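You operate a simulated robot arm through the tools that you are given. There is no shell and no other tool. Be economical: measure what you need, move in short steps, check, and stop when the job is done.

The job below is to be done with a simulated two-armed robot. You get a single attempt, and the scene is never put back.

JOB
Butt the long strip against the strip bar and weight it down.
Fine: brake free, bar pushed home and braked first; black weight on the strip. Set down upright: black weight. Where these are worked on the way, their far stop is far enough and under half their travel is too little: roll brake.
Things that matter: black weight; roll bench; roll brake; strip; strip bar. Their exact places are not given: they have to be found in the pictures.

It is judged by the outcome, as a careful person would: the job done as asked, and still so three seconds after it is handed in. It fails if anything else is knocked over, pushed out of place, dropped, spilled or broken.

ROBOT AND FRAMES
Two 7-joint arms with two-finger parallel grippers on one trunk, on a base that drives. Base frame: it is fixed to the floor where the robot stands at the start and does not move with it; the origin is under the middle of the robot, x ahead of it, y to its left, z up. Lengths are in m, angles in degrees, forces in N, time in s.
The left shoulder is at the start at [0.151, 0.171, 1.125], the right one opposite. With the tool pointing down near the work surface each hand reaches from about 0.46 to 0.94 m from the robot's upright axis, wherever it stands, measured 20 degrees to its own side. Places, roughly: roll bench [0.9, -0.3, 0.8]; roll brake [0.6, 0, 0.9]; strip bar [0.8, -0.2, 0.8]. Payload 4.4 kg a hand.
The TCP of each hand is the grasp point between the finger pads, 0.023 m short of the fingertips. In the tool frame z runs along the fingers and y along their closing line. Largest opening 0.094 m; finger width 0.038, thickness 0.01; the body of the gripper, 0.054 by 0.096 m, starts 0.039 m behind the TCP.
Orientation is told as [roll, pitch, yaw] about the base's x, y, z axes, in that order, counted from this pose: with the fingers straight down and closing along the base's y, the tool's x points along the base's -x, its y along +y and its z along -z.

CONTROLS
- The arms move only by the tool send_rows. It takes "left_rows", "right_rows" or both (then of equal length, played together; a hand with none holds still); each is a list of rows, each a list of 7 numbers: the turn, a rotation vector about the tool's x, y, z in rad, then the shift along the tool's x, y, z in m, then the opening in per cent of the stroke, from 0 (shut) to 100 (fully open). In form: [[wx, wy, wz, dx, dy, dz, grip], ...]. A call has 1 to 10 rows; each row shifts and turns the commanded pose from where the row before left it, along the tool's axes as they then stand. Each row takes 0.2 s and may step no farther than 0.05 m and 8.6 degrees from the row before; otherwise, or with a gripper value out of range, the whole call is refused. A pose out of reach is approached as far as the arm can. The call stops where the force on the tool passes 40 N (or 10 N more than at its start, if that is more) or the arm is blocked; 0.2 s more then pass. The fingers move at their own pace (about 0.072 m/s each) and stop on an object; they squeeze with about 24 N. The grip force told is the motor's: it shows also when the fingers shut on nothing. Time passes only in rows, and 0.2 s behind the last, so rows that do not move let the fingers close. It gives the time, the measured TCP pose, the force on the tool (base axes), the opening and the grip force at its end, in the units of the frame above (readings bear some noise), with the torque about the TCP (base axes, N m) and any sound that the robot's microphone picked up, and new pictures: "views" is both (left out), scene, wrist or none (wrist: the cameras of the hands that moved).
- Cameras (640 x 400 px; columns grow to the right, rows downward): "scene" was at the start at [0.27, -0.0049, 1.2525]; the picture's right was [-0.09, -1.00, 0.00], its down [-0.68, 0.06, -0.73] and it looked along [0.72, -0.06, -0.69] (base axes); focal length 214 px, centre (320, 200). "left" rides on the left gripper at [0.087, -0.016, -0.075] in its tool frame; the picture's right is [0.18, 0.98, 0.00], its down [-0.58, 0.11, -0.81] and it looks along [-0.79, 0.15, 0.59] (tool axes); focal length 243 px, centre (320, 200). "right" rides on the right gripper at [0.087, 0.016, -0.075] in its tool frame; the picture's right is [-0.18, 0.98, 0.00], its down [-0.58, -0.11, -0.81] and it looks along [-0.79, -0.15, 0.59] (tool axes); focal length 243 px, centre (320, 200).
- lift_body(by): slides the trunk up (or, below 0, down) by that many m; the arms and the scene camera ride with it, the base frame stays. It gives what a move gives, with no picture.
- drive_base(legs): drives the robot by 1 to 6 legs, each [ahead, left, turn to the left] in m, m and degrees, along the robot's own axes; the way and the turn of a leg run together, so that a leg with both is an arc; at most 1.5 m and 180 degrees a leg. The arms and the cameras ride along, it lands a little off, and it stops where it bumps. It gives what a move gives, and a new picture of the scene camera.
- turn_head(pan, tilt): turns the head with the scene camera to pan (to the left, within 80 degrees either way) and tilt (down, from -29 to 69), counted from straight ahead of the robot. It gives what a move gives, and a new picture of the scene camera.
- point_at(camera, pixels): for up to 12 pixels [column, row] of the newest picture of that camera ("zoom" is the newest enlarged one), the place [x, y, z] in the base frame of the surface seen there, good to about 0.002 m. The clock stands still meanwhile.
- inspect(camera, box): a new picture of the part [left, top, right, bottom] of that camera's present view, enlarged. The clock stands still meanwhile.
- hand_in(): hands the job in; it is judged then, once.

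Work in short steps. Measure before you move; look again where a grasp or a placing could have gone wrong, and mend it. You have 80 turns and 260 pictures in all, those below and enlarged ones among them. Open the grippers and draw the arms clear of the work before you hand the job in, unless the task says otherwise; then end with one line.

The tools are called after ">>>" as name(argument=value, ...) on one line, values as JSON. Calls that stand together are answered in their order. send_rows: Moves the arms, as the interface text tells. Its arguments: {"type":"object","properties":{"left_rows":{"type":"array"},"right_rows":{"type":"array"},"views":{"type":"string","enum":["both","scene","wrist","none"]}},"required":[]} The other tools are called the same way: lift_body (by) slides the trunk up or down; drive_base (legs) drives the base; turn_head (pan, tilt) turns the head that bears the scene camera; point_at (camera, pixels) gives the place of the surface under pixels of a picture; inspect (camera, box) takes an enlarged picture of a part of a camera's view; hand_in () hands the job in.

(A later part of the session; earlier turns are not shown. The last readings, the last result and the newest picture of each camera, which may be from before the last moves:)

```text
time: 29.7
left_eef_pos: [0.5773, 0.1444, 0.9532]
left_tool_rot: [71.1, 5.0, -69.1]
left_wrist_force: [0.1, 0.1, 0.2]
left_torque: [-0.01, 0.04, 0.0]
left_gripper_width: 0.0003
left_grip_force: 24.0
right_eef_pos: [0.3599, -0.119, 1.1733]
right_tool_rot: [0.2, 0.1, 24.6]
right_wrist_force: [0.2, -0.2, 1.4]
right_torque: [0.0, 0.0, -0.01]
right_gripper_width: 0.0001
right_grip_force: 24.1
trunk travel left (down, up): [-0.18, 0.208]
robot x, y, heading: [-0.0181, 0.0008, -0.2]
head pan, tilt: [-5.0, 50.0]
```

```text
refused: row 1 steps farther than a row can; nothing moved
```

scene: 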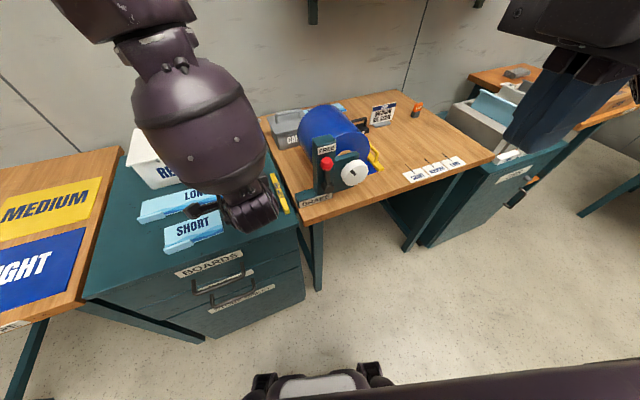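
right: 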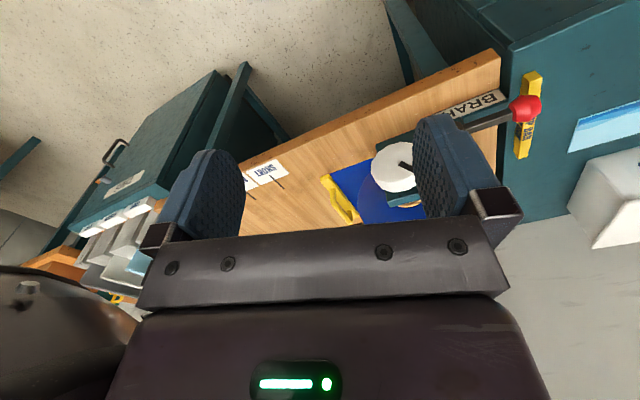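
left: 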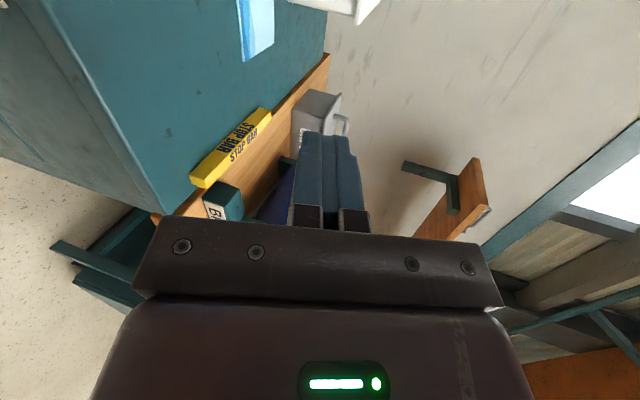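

Commanded pose follows the measured one. I correct yaw, then travel sideways and forward at height over the bench.

>>> send_rows(right_rows=[[0, 0, 0.115, 0, 0, 0, 0], [0, 0, 0, 0, -0.045, 0, 0], [0, 0, 0, 0, -0.045, 0, 0], [0, 0, 0, 0, -0.045, 0, 0], [0, 0, 0, 0, -0.045, 0, 0], [0, 0, 0, 0, -0.045, 0, 0], [0, 0, 0, -0.03, -0.035, 0, 0], [0, 0, 0, -0.03, -0.035, 0, 0], [0, 0, 0, -0.045, 0, 0, 0], [0, 0, 0, -0.045, 0, 0, 0]], views="none")

>>> send_rows(right_rows=[[-0.131, 0, 0, -0.045, 0, 0, 0], [-0.131, 0, 0, -0.045, 0, 0, 0], [0, 0, 0, -0.045, 0, 0, 0], [0, 0, 0, -0.045, 0, 0, 0]], views="both")

```text
time: 31.9
left_eef_pos: [0.5781, 0.1427, 0.9521]
left_tool_rot: [71.2, 4.9, -69.2]
left_wrist_force: [0.4, 0.7, 0.6]
left_torque: [0.0, -0.01, 0.01]
left_gripper_width: 0.0
left_grip_force: 23.8
right_eef_pos: [0.5939, -0.3542, 1.1696]
right_tool_rot: [0.1, 0.2, 18.0]
right_wrist_force: [0.5, 0.0, 1.0]
right_torque: [0.02, 0.02, 0.0]
right_gripper_width: 0.0
right_grip_force: 24.7
trunk travel left (down, up): [-0.18, 0.208]
robot x, y, heading: [-0.0191, 0.0002, -0.1]
head pan, tilt: [-5.0, 50.0]
```

```text
time: 32.9
left_eef_pos: [0.5779, 0.1452, 0.9521]
left_tool_rot: [71.1, 4.9, -69.0]
left_wrist_force: [0.1, -0.3, -0.4]
left_torque: [-0.01, 0.0, -0.01]
left_gripper_width: 0.0001
left_grip_force: 24.2
right_eef_pos: [0.7627, -0.2934, 1.1707]
right_tool_rot: [15.2, 0.2, 18.0]
right_wrist_force: [0.4, -0.6, -0.1]
right_torque: [0.03, 0.01, 0.02]
right_gripper_width: 0.0
right_grip_force: 24.6
trunk travel left (down, up): [-0.18, 0.208]
robot x, y, heading: [-0.0138, 0.0013, 0.0]
head pan, tilt: [-5.0, 50.0]
```

scene: 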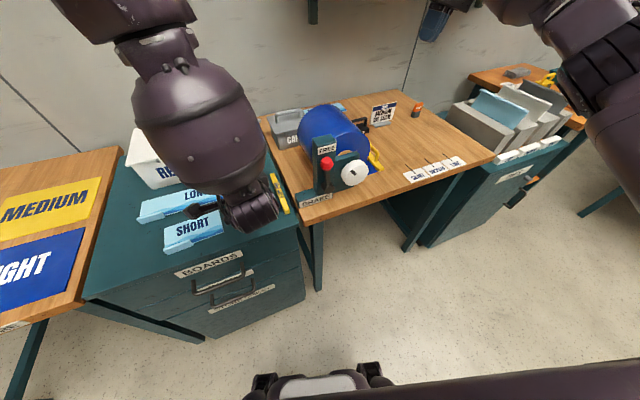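
right: 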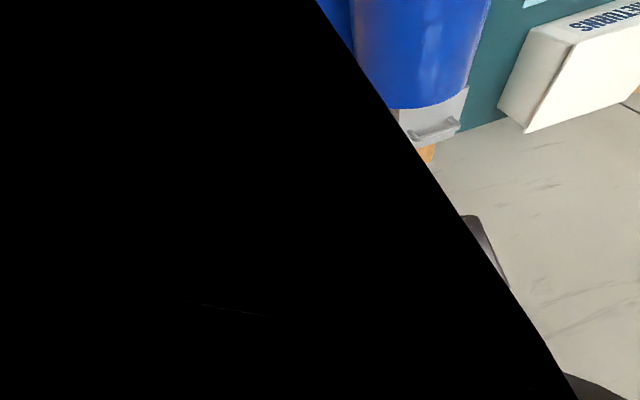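

Hand hovers at (0.763,-0.293,1.171). I descend in front of the bar most of the way and check.

>>> send_rows(right_rows=[[0, 0, 0, -0.005, -0.0128, 0.0405, 0], [0, 0, 0, -0.005, -0.0128, 0.0405, 0], [0, 0, 0, -0.005, -0.0128, 0.0405, 0], [0, 0, 0, -0.005, -0.0128, 0.0405, 0], [0, 0, 0, -0.005, -0.0128, 0.0405, 0], [0, 0, 0, -0.005, -0.0128, 0.0405, 0], [0, 0, 0, -0.005, -0.0128, 0.0405, 0]], views="both")

>>> inspect(camera="scene", box=[300, 90, 440, 190])

```text
time: 34.5
left_eef_pos: [0.5773, 0.1443, 0.9532]
left_tool_rot: [71.2, 4.9, -69.1]
left_wrist_force: [-0.3, -0.5, 0.8]
left_torque: [-0.02, -0.02, -0.01]
left_gripper_width: 0.0
left_grip_force: 24.1
right_eef_pos: [0.7474, -0.3194, 1.1055]
right_tool_rot: [15.2, 0.1, 18.0]
right_wrist_force: [-0.2, -0.6, 0.9]
right_torque: [0.03, -0.02, -0.04]
right_gripper_width: 0.0
right_grip_force: 24.3
right hand out of reach, approached as far as the arm can: row 1, 2, 3, 4, 5, 6, 7
trunk travel left (down, up): [-0.18, 0.208]
robot x, y, heading: [-0.0206, -0.0024, -0.1]
head pan, tilt: [-5.0, 50.0]
```

scene: 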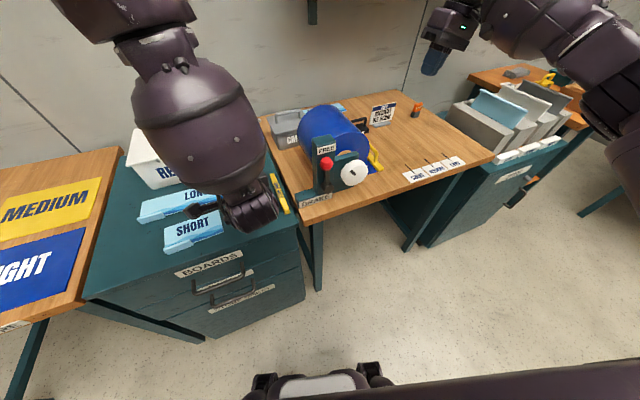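
right: 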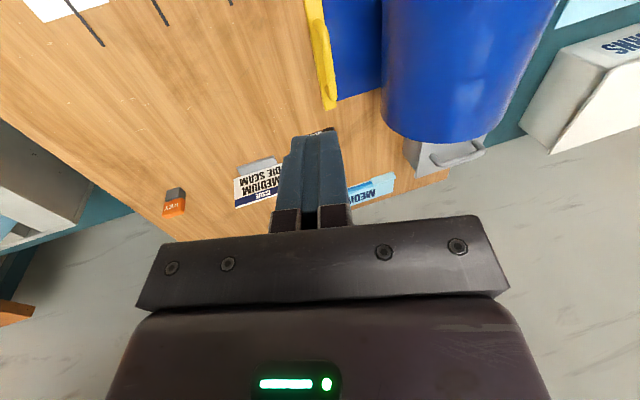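

```text
4.00 times, centred on (370, 140) of scene
```

zoom: 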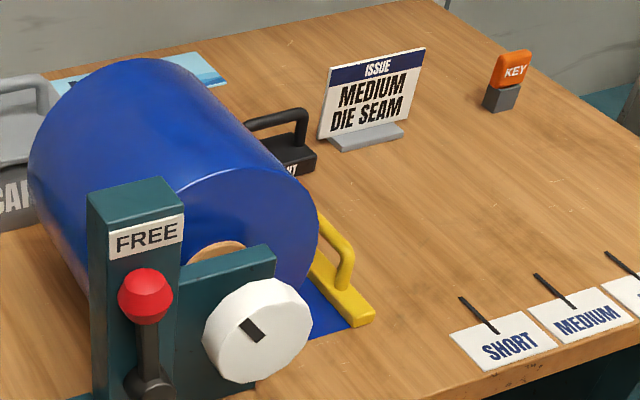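

The spot is at the edge of the right arm's reach. I raise the left hand above the post, draw the right hand up/back slightly, then drive forward and right.

>>> send_rows(left_rows=[[0, 0, 0, 0.02, 0.04, -0.01, 0], [0, 0, 0, 0.02, 0.04, -0.01, 0], [0, 0, 0, 0.02, 0.04, -0.01, 0], [0, 0, 0, 0.02, 0.04, -0.01, 0]], right_rows=[[0, 0, 0, 0.03, 0, 0, 0], [0, 0, 0, 0.03, 0, 0, 0], [0, 0, 0, 0.03, 0, 0, 0], [0, 0, 0, 0.03, 0, 0, 0]], views="none")

>>> drive_base(legs=[[0.06, -0.1, 0]])

>>> lift_body(by=-0.04)

```text
time: 35.5
left_eef_pos: [0.5645, 0.2115, 1.1254]
left_tool_rot: [71.4, 4.7, -69.2]
left_wrist_force: [-0.7, 0.1, -0.6]
left_torque: [0.01, -0.02, -0.01]
left_gripper_width: 0.0002
left_grip_force: 24.3
right_eef_pos: [0.6295, -0.3533, 1.1104]
right_tool_rot: [15.2, -0.1, 18.1]
right_wrist_force: [-0.2, -0.8, 0.7]
right_torque: [0.0, -0.03, 0.01]
right_gripper_width: 0.0
right_grip_force: 23.6
trunk travel left (down, up): [-0.18, 0.208]
robot x, y, heading: [-0.0168, 0.0023, 0.0]
head pan, tilt: [-5.0, 50.0]
```

```text
time: 37.0
left_eef_pos: [0.6264, 0.1135, 1.1231]
left_tool_rot: [71.2, 4.9, -69.0]
left_wrist_force: [0.6, 0.7, 0.4]
left_torque: [0.01, -0.02, -0.03]
left_gripper_width: 0.0
left_grip_force: 23.9
right_eef_pos: [0.6928, -0.4527, 1.1077]
right_tool_rot: [15.1, 0.0, 18.2]
right_wrist_force: [0.6, 0.1, 0.1]
right_torque: [0.03, 0.0, -0.03]
right_gripper_width: 0.0
right_grip_force: 24.2
trunk travel left (down, up): [-0.18, 0.208]
robot x, y, heading: [0.0435, -0.1006, -0.1]
head pan, tilt: [-5.0, 50.0]
```

scene: 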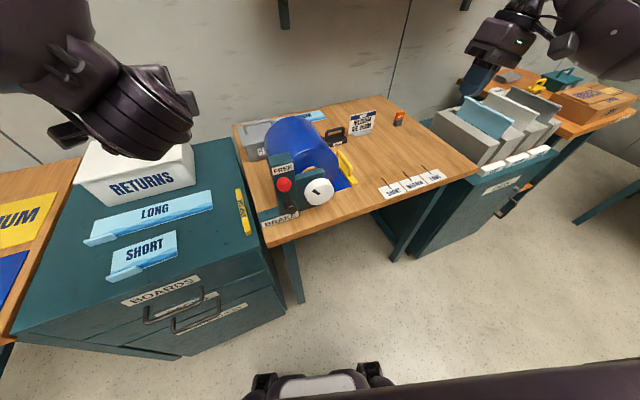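

```text
time: 37.8
left_eef_pos: [0.6264, 0.114, 1.0806]
left_tool_rot: [70.7, 5.1, -69.0]
left_wrist_force: [0.0, -0.3, -1.2]
left_torque: [0.0, 0.02, -0.02]
left_gripper_width: 0.0002
left_grip_force: 24.4
right_eef_pos: [0.6914, -0.4523, 1.071]
right_tool_rot: [15.1, -0.1, 18.3]
right_wrist_force: [0.7, -1.4, 0.4]
right_torque: [-0.01, 0.0, -0.01]
right_gripper_width: 0.0
right_grip_force: 23.7
trunk travel left (down, up): [-0.14, 0.248]
robot x, y, heading: [0.0457, -0.0995, 0.1]
head pan, tilt: [-5.0, 50.0]
```

Now I go to the front of the bar again: V 0.68, S 0.54, z≈0.835.

>>> send_rows(right_rows=[[0, 0, 0, -0.0223, 0.0051, 0.0363, 0], [0, 0, 0, -0.0223, 0.0051, 0.0363, 0], [0, 0, 0, -0.0223, 0.0051, 0.0363, 0], [0, 0, 0, -0.0223, 0.0051, 0.0363, 0], [0, 0, 0, -0.0223, 0.0051, 0.0363, 0], [0, 0, 0, -0.0223, 0.0051, 0.0363, 0], [0, 0, 0, -0.0223, 0.0051, 0.0343, 0]], views="both")

>>> inspect(camera="scene", box=[240, 90, 480, 240])

```text
time: 39.4
left_eef_pos: [0.6295, 0.1145, 1.0771]
left_tool_rot: [70.4, 5.2, -69.1]
left_wrist_force: [-0.3, 0.3, -0.2]
left_torque: [0.01, 0.01, 0.04]
left_gripper_width: 0.0001
left_grip_force: 24.1
right_eef_pos: [0.8096, -0.3082, 0.8332]
right_tool_rot: [15.1, 0.1, 18.1]
right_wrist_force: [0.4, -0.6, -0.1]
right_torque: [0.02, -0.01, -0.03]
right_gripper_width: 0.0
right_grip_force: 23.8
trunk travel left (down, up): [-0.14, 0.248]
robot x, y, heading: [0.0433, -0.0988, 0.1]
head pan, tilt: [-5.0, 50.0]
```

scene: 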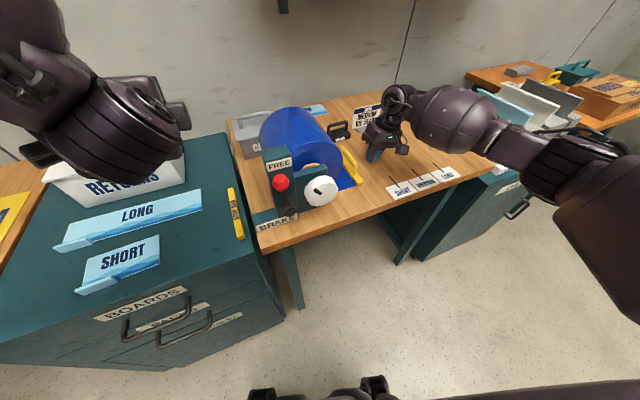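
right: 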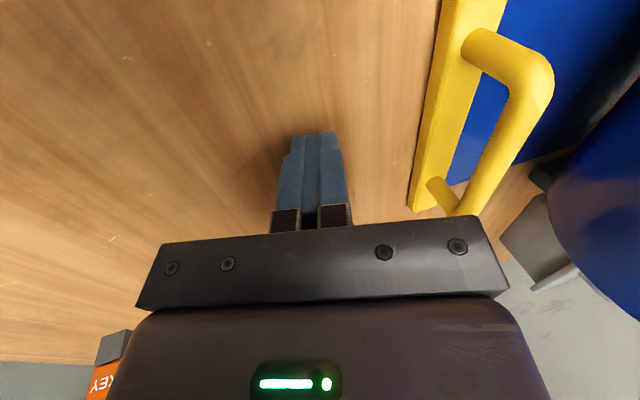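

```text
2.67 times, centred on (360, 165) of scene
```

zoom: 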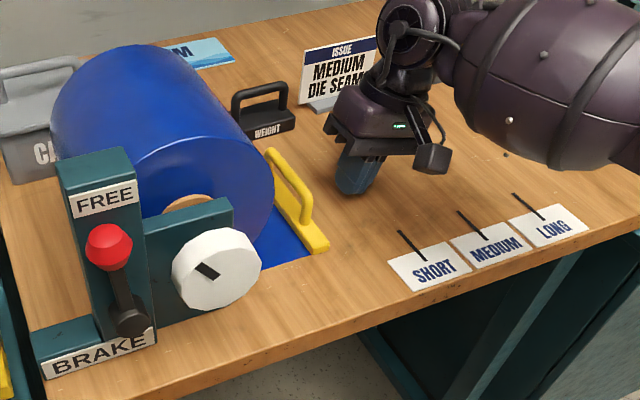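

The fingers stand in front of the bar. I check bar extents with the wrist picture to push at its middle.

>>> point_at(camera="right", pixels=[[412, 208], [440, 205], [424, 140], [437, 60], [448, 5], [440, 195], [490, 35], [465, 130], [500, 150]])

```text
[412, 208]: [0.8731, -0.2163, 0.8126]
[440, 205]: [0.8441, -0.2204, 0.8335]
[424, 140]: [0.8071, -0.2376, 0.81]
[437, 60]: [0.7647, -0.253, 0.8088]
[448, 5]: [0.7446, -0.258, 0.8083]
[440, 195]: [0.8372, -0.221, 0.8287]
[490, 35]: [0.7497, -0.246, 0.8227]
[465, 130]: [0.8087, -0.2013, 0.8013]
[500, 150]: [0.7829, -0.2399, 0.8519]
```

Bar middle is at V≈0.69, front face S≈0.469. I approach and push along −u in small rows; force will signal home.

>>> send_rows(right_rows=[[0, 0, 0, -0.01, 0.0217, 0.0058, 0], [0, 0, 0, 0, 0.0217, 0.0058, 0], [0, 0, 0, 0, 0.0097, 0.0026, 0], [0, 0, 0, 0, 0.0097, 0.0026, 0], [0, 0, 0, 0, 0.0097, 0.0026, 0]], views="both")

```text
time: 40.6
left_eef_pos: [0.6284, 0.1131, 1.0779]
left_tool_rot: [70.5, 5.2, -69.0]
left_wrist_force: [-0.9, 0.3, 0.7]
left_torque: [0.01, 0.02, 0.02]
left_gripper_width: 0.0001
left_grip_force: 24.0
right_eef_pos: [0.7949, -0.2324, 0.8346]
right_tool_rot: [15.3, 0.0, 18.2]
right_wrist_force: [0.8, -1.1, 5.8]
right_torque: [0.04, -0.1, 0.02]
right_gripper_width: 0.0
right_grip_force: 24.1
trunk travel left (down, up): [-0.14, 0.248]
robot x, y, heading: [0.0402, -0.0967, 0.1]
head pan, tilt: [-5.0, 50.0]
```

scene: 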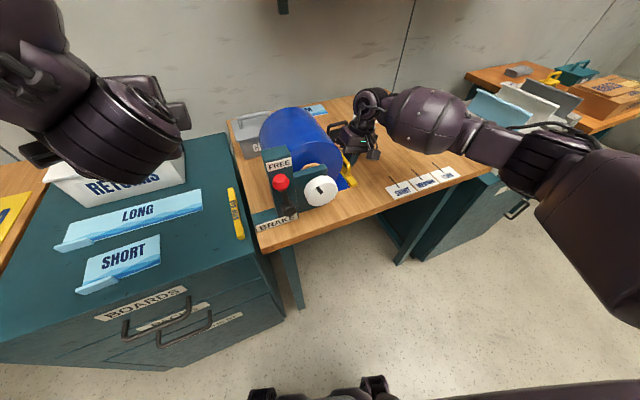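
right: 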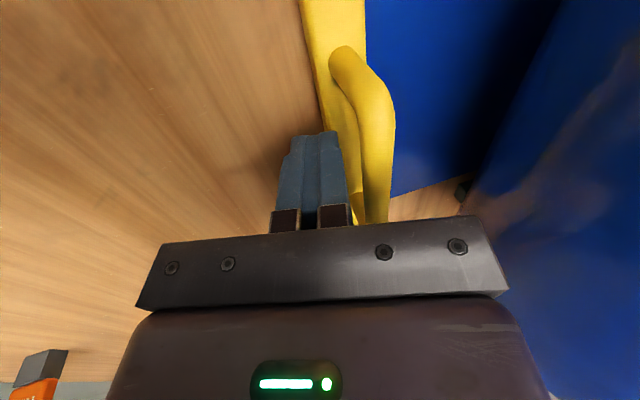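

S is 0.460; a vertical force of 5.8 N suggests the tip may be riding on the bar's foot or bench. I check whether the bar moved.

>>> inspect(camera="right", box=[240, 0, 480, 240])

>>> point_at(camera="right", pixels=[[302, 10], [312, 60], [320, 110], [335, 30], [326, 131], [345, 60], [368, 10], [395, 196]])

>>> inspect(camera="scene", box=[300, 110, 420, 210])

```text
1.67 times, centred on (360, 120) of right
```

zoom: 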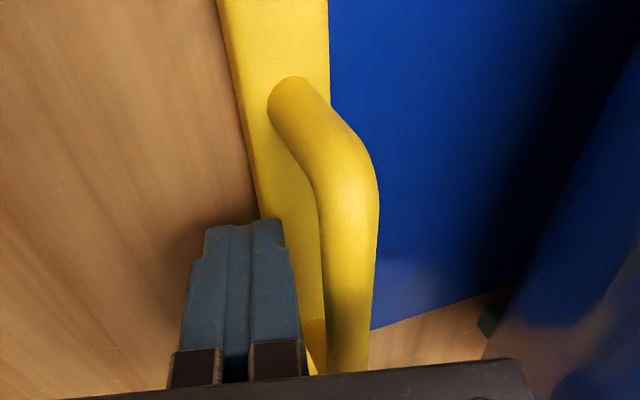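

```text
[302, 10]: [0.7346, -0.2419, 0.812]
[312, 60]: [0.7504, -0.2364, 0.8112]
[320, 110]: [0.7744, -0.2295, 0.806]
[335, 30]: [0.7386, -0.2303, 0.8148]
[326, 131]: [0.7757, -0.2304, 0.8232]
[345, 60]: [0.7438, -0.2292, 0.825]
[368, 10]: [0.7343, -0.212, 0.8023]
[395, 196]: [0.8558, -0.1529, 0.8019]
```

```text
4.00 times, centred on (360, 160) of scene
```

zoom: 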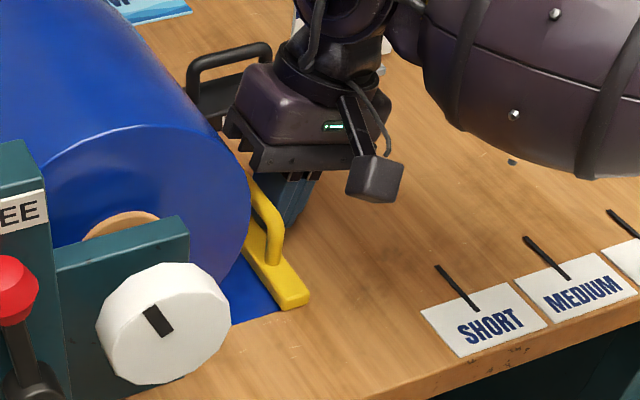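

The bar moved ~18 mm already. I keep pushing.

>>> send_rows(right_rows=[[0, 0, 0, 0, 0.0097, 0.0022, 0], [0, 0, 0, 0, 0.0097, 0.0022, 0], [0, 0, 0, 0, 0.0097, 0.0022, 0], [0, 0, 0, 0, 0.0097, 0.0022, 0]], views="wrist")

>>> point_at(camera="right", pixels=[[302, 10], [312, 60], [320, 110], [335, 30]])

>>> inspect(camera="scene", box=[300, 110, 420, 210])

```text
time: 41.6
left_eef_pos: [0.6302, 0.109, 1.0766]
left_tool_rot: [70.5, 5.4, -69.1]
left_wrist_force: [-1.2, 0.6, -0.1]
left_torque: [0.02, -0.04, -0.02]
left_gripper_width: 0.0
left_grip_force: 23.9
right_eef_pos: [0.7855, -0.2046, 0.8347]
right_tool_rot: [14.9, 0.1, 17.8]
right_wrist_force: [11.9, -39.5, 2.2]
right_torque: [2.17, 0.53, 1.23]
right_gripper_width: 0.0002
right_grip_force: 24.1
trunk travel left (down, up): [-0.14, 0.248]
robot x, y, heading: [0.0433, -0.0972, -0.2]
head pan, tilt: [-5.0, 50.0]
```

right: 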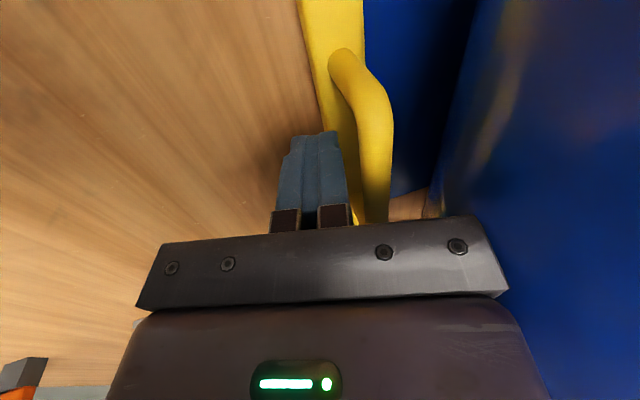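

```text
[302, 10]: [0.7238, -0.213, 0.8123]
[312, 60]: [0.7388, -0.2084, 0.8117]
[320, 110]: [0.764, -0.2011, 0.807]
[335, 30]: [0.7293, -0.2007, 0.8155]
```

```text
4.00 times, centred on (360, 160) of scene
```

zoom: 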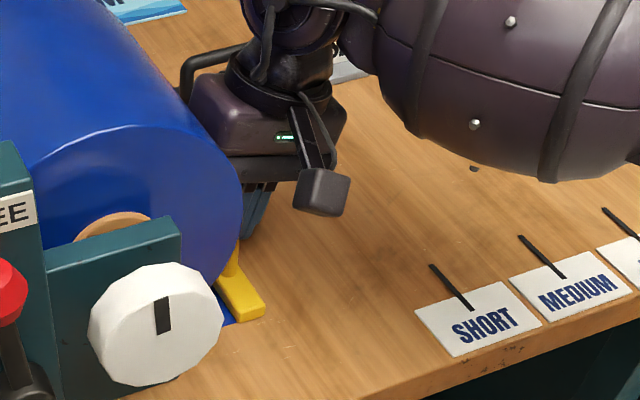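

The torque shows contact 5 cm above the TCP: the gripper body met the roll, with the bar's face now at S≈0.420. I back off, untilt, and will push with the outer face of the opened front finger, which stands proud of the body.

>>> send_rows(right_rows=[[0, 0, 0, 0, -0.036, -0.0097, 0], [0, 0, 0, 0, -0.036, -0.0097, 0], [0.131, 0, 0, 0, 0, 0, 100], [0.131, 0, 0, 0, 0, 0, 100], [0, 0, 0, 0, 0, 0, 100], [0, 0, 0, 0, 0, 0, 100]], views="wrist")

>>> inspect(camera="scene", box=[270, 90, 430, 210])

```text
time: 43.0
left_eef_pos: [0.628, 0.1139, 1.0782]
left_tool_rot: [70.4, 5.3, -69.0]
left_wrist_force: [-0.2, -0.1, 0.8]
left_torque: [0.01, 0.01, 0.02]
left_gripper_width: 0.0002
left_grip_force: 24.0
right_eef_pos: [0.8058, -0.2658, 0.8372]
right_tool_rot: [0.1, 0.0, 18.1]
right_wrist_force: [1.0, -0.1, 0.3]
right_torque: [-0.01, -0.03, -0.01]
right_gripper_width: 0.094
right_grip_force: 0.0
trunk travel left (down, up): [-0.14, 0.248]
robot x, y, heading: [0.0465, -0.0997, 0.0]
head pan, tilt: [-5.0, 50.0]
```

right: 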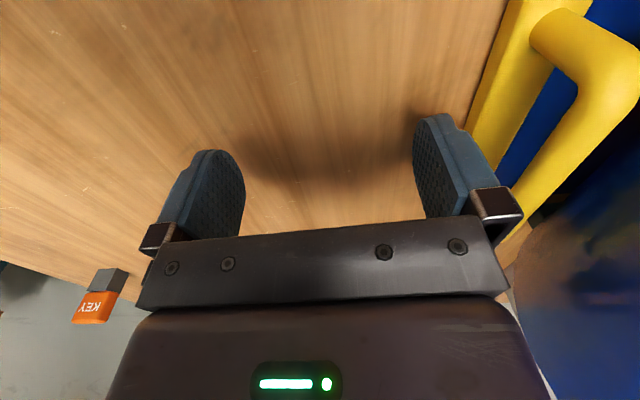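

```text
3.33 times, centred on (350, 150) of scene
```

zoom: 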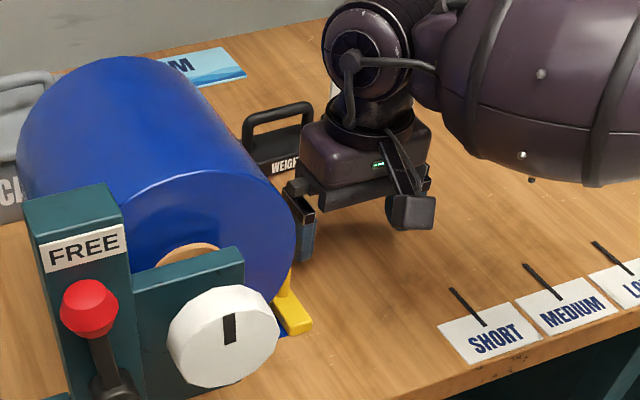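

Front finger is ~2 cm from the bar. I push in small steps.

>>> send_rows(right_rows=[[0, 0, 0, 0, 0.012, 0.003, 100], [0, 0, 0, 0, 0.01, 0, 100], [0, 0, 0, 0, 0.008, 0, 100], [0, 0, 0, 0, 0.008, 0, 100], [0, 0, 0, 0, 0.008, 0, 100]], views="wrist")

>>> inspect(camera="scene", box=[270, 90, 430, 210])

```text
time: 44.3
left_eef_pos: [0.6301, 0.1088, 1.0778]
left_tool_rot: [70.5, 5.2, -69.3]
left_wrist_force: [-0.2, -0.3, 0.0]
left_torque: [0.03, 0.0, 0.01]
left_gripper_width: 0.0
left_grip_force: 24.3
right_eef_pos: [0.7949, -0.2383, 0.833]
right_tool_rot: [-0.7, 0.1, 17.2]
right_wrist_force: [5.4, -20.9, 6.1]
right_torque: [-0.13, 0.08, 0.46]
right_gripper_width: 0.0843
right_grip_force: 0.0
trunk travel left (down, up): [-0.14, 0.248]
robot x, y, heading: [0.0414, -0.1033, -0.4]
head pan, tilt: [-5.0, 50.0]
stopped in row 5 (right hand): the force on the tool passed its limit at 43 N (the readings are from after the stop); the commanded pose is now the measured one
```

right: 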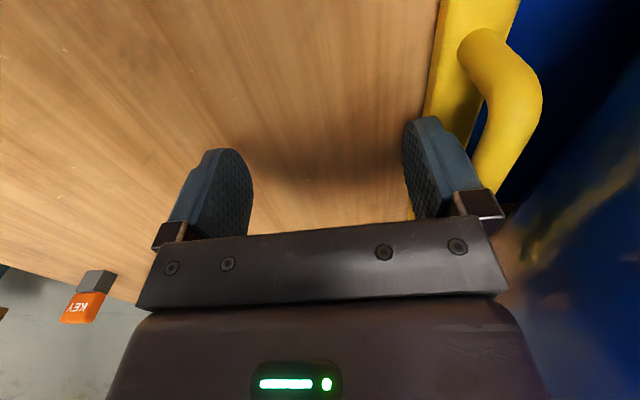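

```text
3.33 times, centred on (350, 150) of scene
```

zoom: 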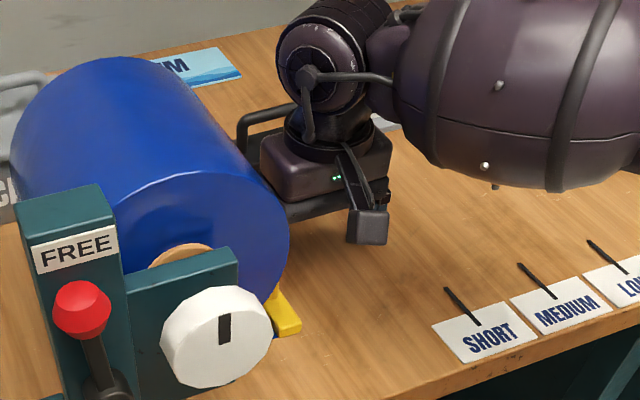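

Force rose to 43 N low on the finger and the finger was pushed inward: the bar is against its stop. I measure the bar.

>>> point_at(camera="right", pixels=[[426, 80], [434, 35], [438, 5], [450, 50]])

>>> send_rows(right_rows=[[0, 0, 0, 0, -0.03, 0, 100], [0, 0, 0, 0, -0.03, 0, 100], [0, 0, 0, 0.04, -0.02, 0, 100]], views="wrist")

>>> inspect(camera="scene", box=[270, 90, 430, 210])

```text
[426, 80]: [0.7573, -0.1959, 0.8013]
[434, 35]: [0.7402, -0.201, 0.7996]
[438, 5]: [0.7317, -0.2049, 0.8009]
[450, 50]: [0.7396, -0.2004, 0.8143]
```

```text
time: 45.1
left_eef_pos: [0.6271, 0.1112, 1.0779]
left_tool_rot: [70.6, 5.2, -69.2]
left_wrist_force: [-0.4, 0.1, 0.1]
left_torque: [0.0, 0.0, 0.0]
left_gripper_width: 0.0
left_grip_force: 23.7
right_eef_pos: [0.7805, -0.3207, 0.8365]
right_tool_rot: [-0.5, -0.1, 17.6]
right_wrist_force: [-0.6, -0.4, 0.5]
right_torque: [0.03, -0.02, 0.0]
right_gripper_width: 0.0939
right_grip_force: 0.0
trunk travel left (down, up): [-0.14, 0.248]
robot x, y, heading: [0.0378, -0.0989, -0.2]
head pan, tilt: [-5.0, 50.0]
```

right: 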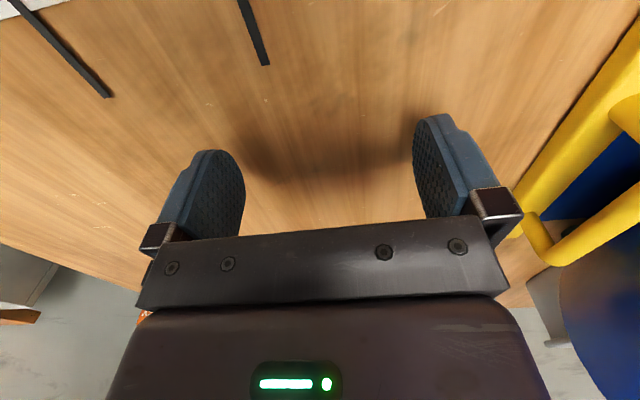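

```text
3.33 times, centred on (350, 150) of scene
```

zoom: 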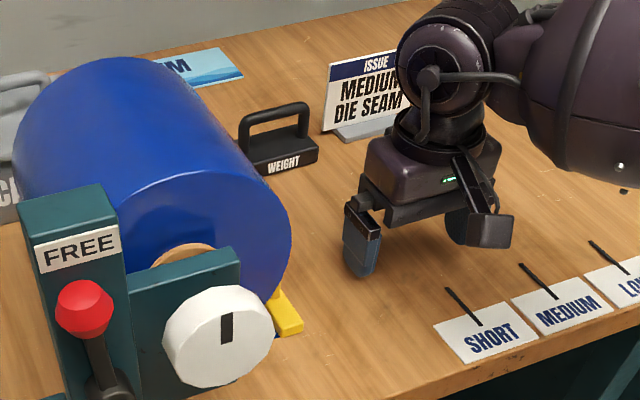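

Bar front is at S≈0.414; LONG mark lies 0.297 m from it, matching the strip's length – so it is home. Now to re-brake: I lift the right hand, close it, carry it over the roll's knob side and tilt it 30° forward.

>>> send_rows(right_rows=[[0, 0, 0, 0, 0, -0.045, 0], [0, 0, 0, 0, 0, -0.045, 0], [0, 0, 0, 0, 0, -0.045, 0], [0, 0, 0, 0, 0, -0.045, 0], [0, 0, 0, 0, 0, -0.045, 0], [0, 0, 0, 0.03, 0.035, 0, 0], [0, 0, 0, 0.03, 0.035, 0, 0], [0, 0, 0, 0.03, 0.035, 0, 0], [0, 0, 0, 0.028, 0.035, 0, 0]], views="none")

>>> send_rows(right_rows=[[0, -0.13, 0, 0, 0.03, 0, 0], [0, -0.13, 0, 0, 0.03, 0, 0], [0, -0.13, 0, 0, 0.03, 0, 0], [0, -0.13, 0, 0, 0.03, 0, 0]], views="both")

```text
time: 47.1
left_eef_pos: [0.6287, 0.112, 1.0774]
left_tool_rot: [70.4, 5.2, -69.2]
left_wrist_force: [-0.2, 0.2, -0.3]
left_torque: [0.01, 0.02, 0.0]
left_gripper_width: 0.0
left_grip_force: 24.1
right_eef_pos: [0.6225, -0.2202, 1.0593]
right_tool_rot: [-0.4, 0.2, 17.5]
right_wrist_force: [-0.8, 0.4, 0.4]
right_torque: [-0.02, 0.0, 0.0]
right_gripper_width: 0.0003
right_grip_force: 23.8
trunk travel left (down, up): [-0.14, 0.248]
robot x, y, heading: [0.0419, -0.0997, 0.1]
head pan, tilt: [-5.0, 50.0]
```

```text
time: 48.1
left_eef_pos: [0.6291, 0.1127, 1.0786]
left_tool_rot: [70.4, 5.1, -69.3]
left_wrist_force: [1.4, -0.1, 0.0]
left_torque: [-0.01, -0.03, -0.03]
left_gripper_width: 0.0
left_grip_force: 24.1
right_eef_pos: [0.5878, -0.1069, 1.0582]
right_tool_rot: [-0.6, -29.9, 17.9]
right_wrist_force: [0.5, 0.4, -0.7]
right_torque: [0.0, 0.01, 0.01]
right_gripper_width: 0.0
right_grip_force: 23.8
trunk travel left (down, up): [-0.14, 0.248]
robot x, y, heading: [0.0447, -0.0976, -0.4]
head pan, tilt: [-5.0, 50.0]
```

scene: 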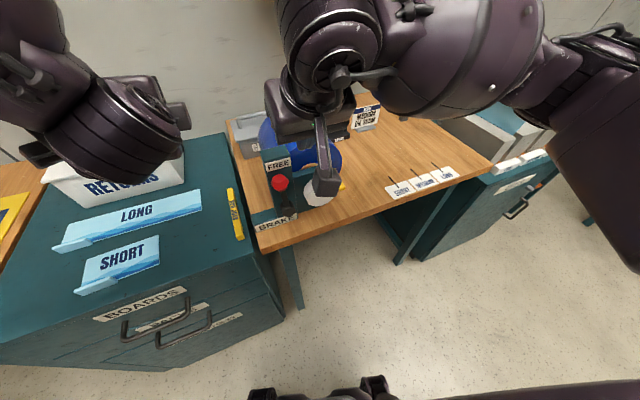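
right: 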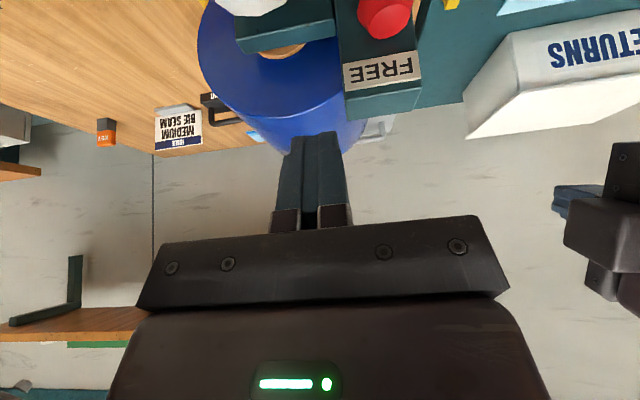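

Ball is visible at scene (279,183), wrist (385,12). I measure it and the knob in the lever-up state.

>>> point_at(camera="scene", pixels=[[279, 183], [274, 183], [285, 182], [280, 177], [280, 189], [312, 183], [306, 185], [318, 178]])

>>> point_at(camera="right", pixels=[[385, 12], [385, 36], [362, 15], [408, 10], [380, 70], [245, 8], [262, 10], [350, 50]])

```text
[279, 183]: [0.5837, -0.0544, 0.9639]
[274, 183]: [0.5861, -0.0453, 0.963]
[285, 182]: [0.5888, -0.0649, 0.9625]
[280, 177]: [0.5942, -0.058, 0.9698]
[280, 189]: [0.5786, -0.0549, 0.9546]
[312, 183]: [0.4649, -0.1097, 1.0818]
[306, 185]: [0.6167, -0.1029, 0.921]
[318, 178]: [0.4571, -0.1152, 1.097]
```

```text
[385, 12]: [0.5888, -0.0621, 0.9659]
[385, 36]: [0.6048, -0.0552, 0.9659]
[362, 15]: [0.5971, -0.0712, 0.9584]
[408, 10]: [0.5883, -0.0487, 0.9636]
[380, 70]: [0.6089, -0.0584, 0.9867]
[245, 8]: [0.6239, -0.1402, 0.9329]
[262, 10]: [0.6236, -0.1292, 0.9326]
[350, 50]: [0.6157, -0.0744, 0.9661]
```

Ball centre ≈ (0.594,-0.057,0.955). I lower the closed fingers to its right side.

>>> send_rows(right_rows=[[0, 0, 0, 0.0233, 0.003, 0.0403, 0], [0, 0, 0, 0.0233, 0.003, 0.0403, 0]], views="wrist")

```text
time: 48.7
left_eef_pos: [0.6299, 0.112, 1.0767]
left_tool_rot: [70.4, 5.3, -69.2]
left_wrist_force: [0.2, 0.6, 0.0]
left_torque: [0.04, 0.03, -0.02]
left_gripper_width: 0.0
left_grip_force: 23.7
right_eef_pos: [0.584, -0.1012, 0.9652]
right_tool_rot: [-0.5, -29.7, 17.9]
right_wrist_force: [-0.8, 0.0, 0.1]
right_torque: [-0.02, -0.03, -0.03]
right_gripper_width: 0.0003
right_grip_force: 23.6
trunk travel left (down, up): [-0.14, 0.248]
robot x, y, heading: [0.04, -0.1001, -0.2]
head pan, tilt: [-5.0, 50.0]
```

right: 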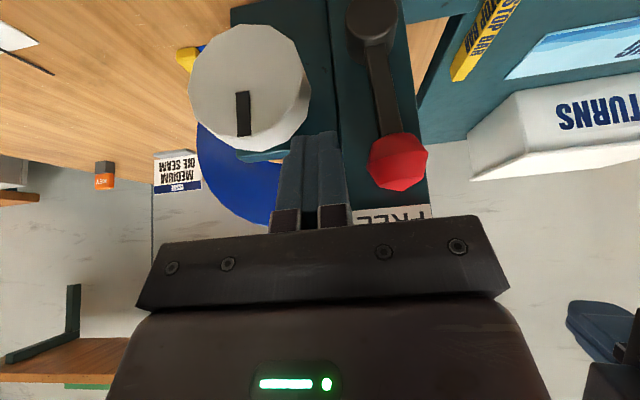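

The ball is just left of the fingers. I push it along the arc leftward and down.

>>> send_rows(right_rows=[[0, 0, 0, 0.0035, 0, 0.0061, 0], [0, 0, 0, 0, 0.0317, 0.001, 0], [0, 0, 0, 0.0025, 0.025, 0.0043, 0], [0, 0, 0, 0.005, 0.015, 0.0087, 0], [0, 0, 0, 0.006, 0.015, 0.0104, 0], [0, 0, 0, 0.0075, 0.013, 0.013, 0]], views="wrist")

```text
time: 50.1
left_eef_pos: [0.6291, 0.1126, 1.0769]
left_tool_rot: [70.5, 5.1, -69.1]
left_wrist_force: [0.1, 0.0, 0.8]
left_torque: [0.02, -0.02, -0.01]
left_gripper_width: 0.0001
left_grip_force: 24.2
right_eef_pos: [0.5536, -0.0058, 0.9113]
right_tool_rot: [-0.5, -29.8, 17.9]
right_wrist_force: [0.8, -0.1, 0.4]
right_torque: [0.0, 0.02, 0.0]
right_gripper_width: 0.0
right_grip_force: 24.2
trunk travel left (down, up): [-0.14, 0.248]
robot x, y, heading: [0.0435, -0.0957, -0.2]
head pan, tilt: [-5.0, 50.0]
```

right: 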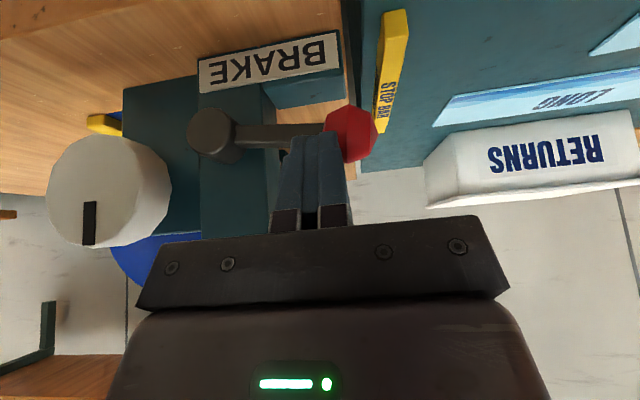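

Lever almost horizontal. I press down on it until it meets the stop.

>>> send_rows(right_rows=[[0, 0, 0, 0.004, 0.008, 0.007, 0], [0, 0, 0, 0.004, 0, 0.007, 0], [0, 0, 0, 0.004, 0, 0.007, 0], [0, 0, 0, 0.004, 0, 0.007, 0]], views="wrist")

```text
time: 50.9
left_eef_pos: [0.6274, 0.1082, 1.0805]
left_tool_rot: [70.7, 5.2, -69.1]
left_wrist_force: [1.4, -0.6, -0.9]
left_torque: [-0.02, -0.04, 0.02]
left_gripper_width: 0.0
left_grip_force: 24.6
right_eef_pos: [0.5524, 0.0009, 0.8998]
right_tool_rot: [0.1, -30.7, 17.8]
right_wrist_force: [-14.2, -11.0, 32.2]
right_torque: [0.22, -0.15, 0.01]
right_gripper_width: 0.0003
right_grip_force: 23.8
trunk travel left (down, up): [-0.14, 0.248]
robot x, y, heading: [0.0425, -0.0957, -0.2]
head pan, tilt: [-5.0, 50.0]
stopped in row 3 (right hand): the force on the tool passed its limit at 46 N (the readings are from after the stop); the commanded pose is now the measured one
```

right: 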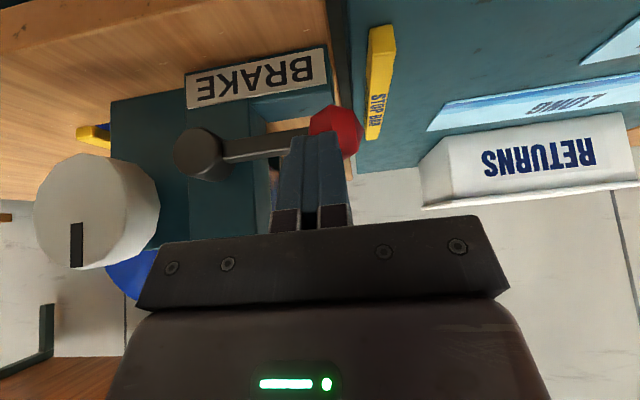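

The lever is pressed firmly on its BRAKE stop. I lift the right hand away, bring it upright, and verify.

>>> send_rows(right_rows=[[0, 0, 0, 0, 0, -0.04, 0], [0, 0, 0, 0, 0, -0.045, 0], [0, 0, 0, 0, -0.045, -0.02, 0], [0, 0.13, 0, 0, -0.045, 0, 0], [0, 0.13, 0, 0, -0.045, 0, 0], [0, 0.13, 0, 0, -0.045, 0, 0], [0, 0.13, 0, 0, -0.045, 0, 0], [0, 0, 0, 0, -0.045, 0, 0], [0, 0, 0, 0, -0.045, 0, 0]], views="scene")

>>> inspect(camera="scene", box=[230, 90, 430, 240])

>>> inspect(camera="scene", box=[40, 170, 250, 310])

>>> point_at(camera="zoom", pixels=[[70, 160], [487, 62], [495, 112], [52, 225], [170, 180], [110, 215], [100, 200], [45, 240], [165, 190], [300, 110], [80, 190], [130, 230]])

```text
time: 52.9
left_eef_pos: [0.6292, 0.1104, 1.0773]
left_tool_rot: [70.5, 5.2, -69.2]
left_wrist_force: [-0.7, 0.3, 0.0]
left_torque: [0.03, 0.03, -0.01]
left_gripper_width: 0.0
left_grip_force: 23.8
right_eef_pos: [0.5986, -0.3118, 0.9871]
right_tool_rot: [-0.2, -0.3, 17.7]
right_wrist_force: [0.4, 0.1, 0.2]
right_torque: [0.01, 0.0, -0.03]
right_gripper_width: 0.0002
right_grip_force: 24.1
trunk travel left (down, up): [-0.14, 0.248]
robot x, y, heading: [0.0444, -0.101, -0.6]
head pan, tilt: [-5.0, 50.0]
```

scene: 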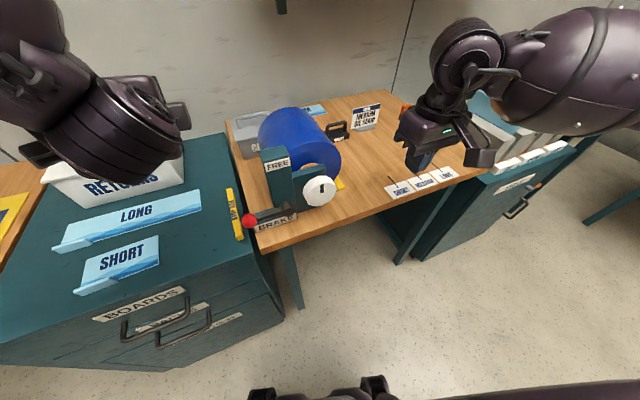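

```text
2.67 times, centred on (330, 165) of scene
```

zoom: 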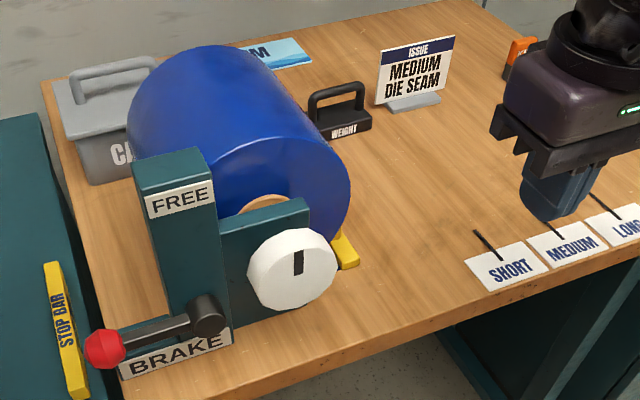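

```text
2.86 times, centred on (145, 240) of scene
```

zoom: 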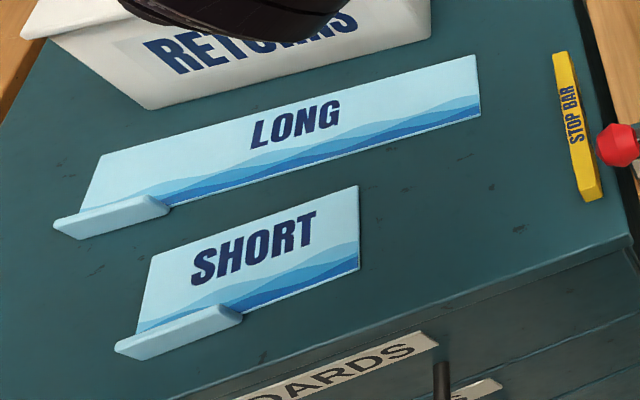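

```text
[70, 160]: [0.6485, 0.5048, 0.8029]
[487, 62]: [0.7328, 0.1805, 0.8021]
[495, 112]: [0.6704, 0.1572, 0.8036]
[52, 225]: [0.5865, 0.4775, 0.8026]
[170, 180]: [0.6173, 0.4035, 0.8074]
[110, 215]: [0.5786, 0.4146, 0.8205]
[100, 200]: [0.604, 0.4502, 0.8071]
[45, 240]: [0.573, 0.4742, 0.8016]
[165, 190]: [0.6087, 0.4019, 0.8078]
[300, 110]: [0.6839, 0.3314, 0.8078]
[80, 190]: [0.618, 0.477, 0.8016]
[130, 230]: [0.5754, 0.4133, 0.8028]
```

Brake is on, bar stays home. Now the strip: I raise the right hand, roll/pitch the left hand toward tool-down, then drive left.

>>> send_rows(right_rows=[[0, 0, 0, 0, 0, -0.04, 0], [0, 0, 0, 0, 0, -0.04, 0], [0, 0, 0, 0, 0, -0.04, 0], [0, 0, 0, 0, 0, -0.04, 0], [0, 0, 0.1, 0, 0, 0, 0], [0, 0, 0.1, 0, 0, 0, 0], [0, 0, 0.1, 0, 0, 0, 0], [0, 0, 0, 0, 0, 0, 0], [0, 0, 0, 0, 0, 0, 0], [0, 0, 0, 0, 0, 0, 0]], left_rows=[[0, 0, -0.145, 0, 0, 0, 0], [0, 0, -0.145, 0, 0, 0, 0], [0, 0, -0.145, 0, 0, 0, 0], [0, 0, -0.145, 0, 0, 0, 0], [0, 0, -0.145, 0, 0, 0, 0], [0, 0, -0.145, 0, 0, 0, 0], [0, 0, -0.145, 0, 0, 0, 0], [0, 0, -0.145, 0, 0, 0, 0], [0, 0, -0.145, 0, 0, 0, 0], [0, 0, -0.145, 0, 0, 0, 0]], views="none")

>>> send_rows(left_rows=[[0, 0.14, -0.12, 0, 0, 0, 100], [0, 0.145, 0, 0, 0, 0, 100], [0, 0.145, 0, 0, 0, 0, 100], [0, 0.145, 0, 0, 0, 0, 100], [0, 0.145, 0, 0, 0, 0, 100], [0, 0.145, 0, 0, 0, 0, 100], [0, 0.145, 0, 0, 0, 0, 100], [0, 0.145, 0, 0, 0, 0, 100], [0, 0.1, 0, 0, 0, 0, 100]], views="none")

>>> drive_base(legs=[[0, 0.3, 0]])

```text
time: 55.0
left_eef_pos: [0.63, 0.1111, 1.0783]
left_tool_rot: [31.0, -67.1, -10.4]
left_wrist_force: [-0.3, 0.5, -1.1]
left_torque: [-0.01, 0.03, 0.0]
left_gripper_width: 0.0
left_grip_force: 24.1
right_eef_pos: [0.5975, -0.3129, 1.1473]
right_tool_rot: [-0.1, -0.4, 0.5]
right_wrist_force: [0.3, -0.2, 0.0]
right_torque: [0.01, -0.03, 0.03]
right_gripper_width: 0.0002
right_grip_force: 24.1
trunk travel left (down, up): [-0.14, 0.248]
robot x, y, heading: [0.0385, -0.1018, -0.3]
head pan, tilt: [-5.0, 50.0]
```

```text
refused: row 1 steps farther than a row can; nothing moved
```

```text
time: 58.3
left_eef_pos: [0.6308, 0.4094, 1.0773]
left_tool_rot: [31.2, -67.1, -10.8]
left_wrist_force: [0.2, 0.8, 0.2]
left_torque: [-0.02, 0.02, 0.0]
left_gripper_width: 0.0
left_grip_force: 24.3
right_eef_pos: [0.5993, -0.0138, 1.1459]
right_tool_rot: [-0.1, -0.5, 0.3]
right_wrist_force: [0.2, 0.4, -0.4]
right_torque: [-0.01, -0.02, -0.01]
right_gripper_width: 0.0
right_grip_force: 24.3
trunk travel left (down, up): [-0.14, 0.248]
robot x, y, heading: [0.0412, 0.2009, -0.4]
head pan, tilt: [-5.0, 50.0]
```

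scene: 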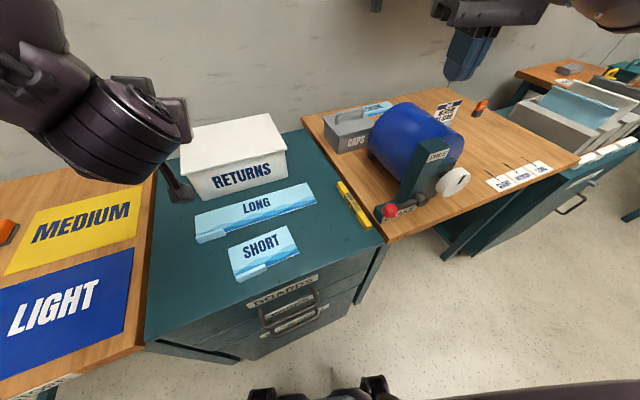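

Now pitch the left hand down and open it.

>>> send_rows(left_rows=[[0, 0, -0.12, 0, 0, 0, 100], [0, 0.145, 0, 0, 0, 0, 100], [0, 0.145, 0, 0, 0, 0, 100], [0, 0.145, 0, 0, 0, 0, 100], [0, 0.145, 0, 0, 0, 0, 100], [0, 0.145, 0, 0, 0, 0, 100], [0, 0.145, 0, 0, 0, 0, 100], [0, 0.145, 0, 0, 0, 0, 100], [0, 0.145, 0, 0, 0, 0, 100], [0, 0.08, 0, 0, 0, 0, 100]], views="none")

>>> send_rows(left_rows=[[0, 0, -0.145, 0, 0, 0, 100], [0, 0, -0.145, 0, 0, 0, 100], [0, 0, -0.145, 0, 0, 0, 100], [0, 0, -0.145, 0, 0, 0, 100], [0, 0, -0.145, 0, 0, 0, 100], [0, 0, -0.145, 0, 0, 0, 100], [0, 0, -0.145, 0, 0, 0, 100], [0, 0, -0.145, 0, 0, 0, 100], [0, 0, -0.145, 0, 0, 0, 100], [0, 0, -0.145, 0, 0, 0, 100]], views="both")

```text
time: 60.5
left_eef_pos: [0.6312, 0.41, 1.0781]
left_tool_rot: [5.1, 0.6, 20.7]
left_wrist_force: [-0.6, -0.1, 0.2]
left_torque: [-0.02, 0.02, -0.02]
left_gripper_width: 0.0942
left_grip_force: 0.1
right_eef_pos: [0.5996, -0.0136, 1.1458]
right_tool_rot: [-0.1, -0.3, 0.2]
right_wrist_force: [0.2, 0.5, 0.2]
right_torque: [0.0, 0.02, -0.03]
right_gripper_width: 0.0002
right_grip_force: 24.2
trunk travel left (down, up): [-0.14, 0.248]
robot x, y, heading: [0.0419, 0.2014, 0.1]
head pan, tilt: [-5.0, 50.0]
```

```text
time: 62.7
left_eef_pos: [0.6303, 0.4093, 1.0776]
left_tool_rot: [1.3, -5.1, 103.9]
left_wrist_force: [0.2, 0.5, -0.5]
left_torque: [-0.02, 0.0, 0.0]
left_gripper_width: 0.0941
left_grip_force: 0.1
right_eef_pos: [0.5989, -0.0133, 1.1459]
right_tool_rot: [0.0, -0.4, 0.4]
right_wrist_force: [-0.5, 0.2, -1.0]
right_torque: [0.02, 0.03, -0.03]
right_gripper_width: 0.0
right_grip_force: 24.1
trunk travel left (down, up): [-0.14, 0.248]
robot x, y, heading: [0.0404, 0.1988, -0.3]
head pan, tilt: [-5.0, 50.0]
```

scene: 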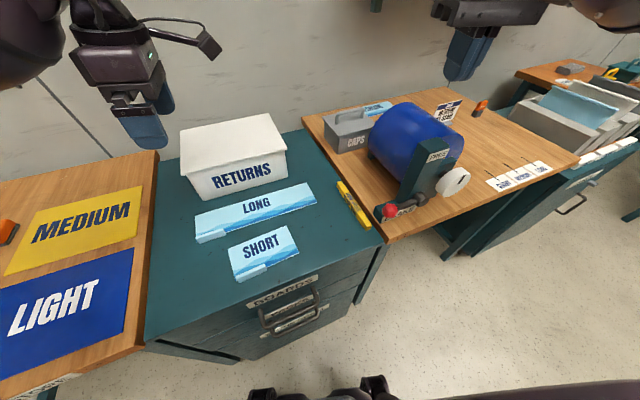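
left: 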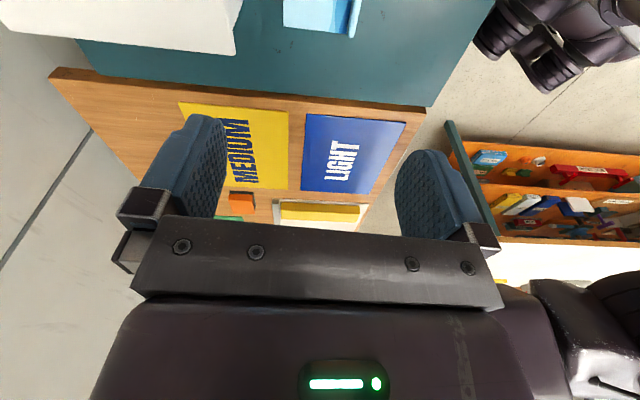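

Left hand now reaches yaw 104° easily. I zoom on the LONG strip's tab and measure its corners.

>>> inspect(camera="scene", box=[180, 170, 340, 290])

>>> point_at(camera="scene", pixels=[[197, 217], [306, 184], [315, 203], [200, 240], [225, 230], [212, 234], [211, 238], [226, 236], [201, 232], [222, 226], [196, 229], [250, 220]])

```text
3.33 times, centred on (260, 230) of scene
```

zoom: 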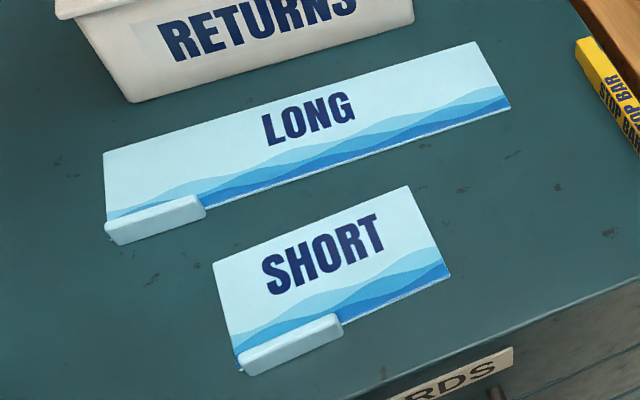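

```text
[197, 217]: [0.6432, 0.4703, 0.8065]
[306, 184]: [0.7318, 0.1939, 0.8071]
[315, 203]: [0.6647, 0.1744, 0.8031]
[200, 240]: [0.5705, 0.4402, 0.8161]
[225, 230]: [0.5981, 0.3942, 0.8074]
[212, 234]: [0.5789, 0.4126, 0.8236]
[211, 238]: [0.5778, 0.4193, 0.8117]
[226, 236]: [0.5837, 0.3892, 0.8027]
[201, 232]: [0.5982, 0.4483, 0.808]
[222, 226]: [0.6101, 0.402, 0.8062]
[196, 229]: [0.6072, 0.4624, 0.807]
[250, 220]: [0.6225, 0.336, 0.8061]
```

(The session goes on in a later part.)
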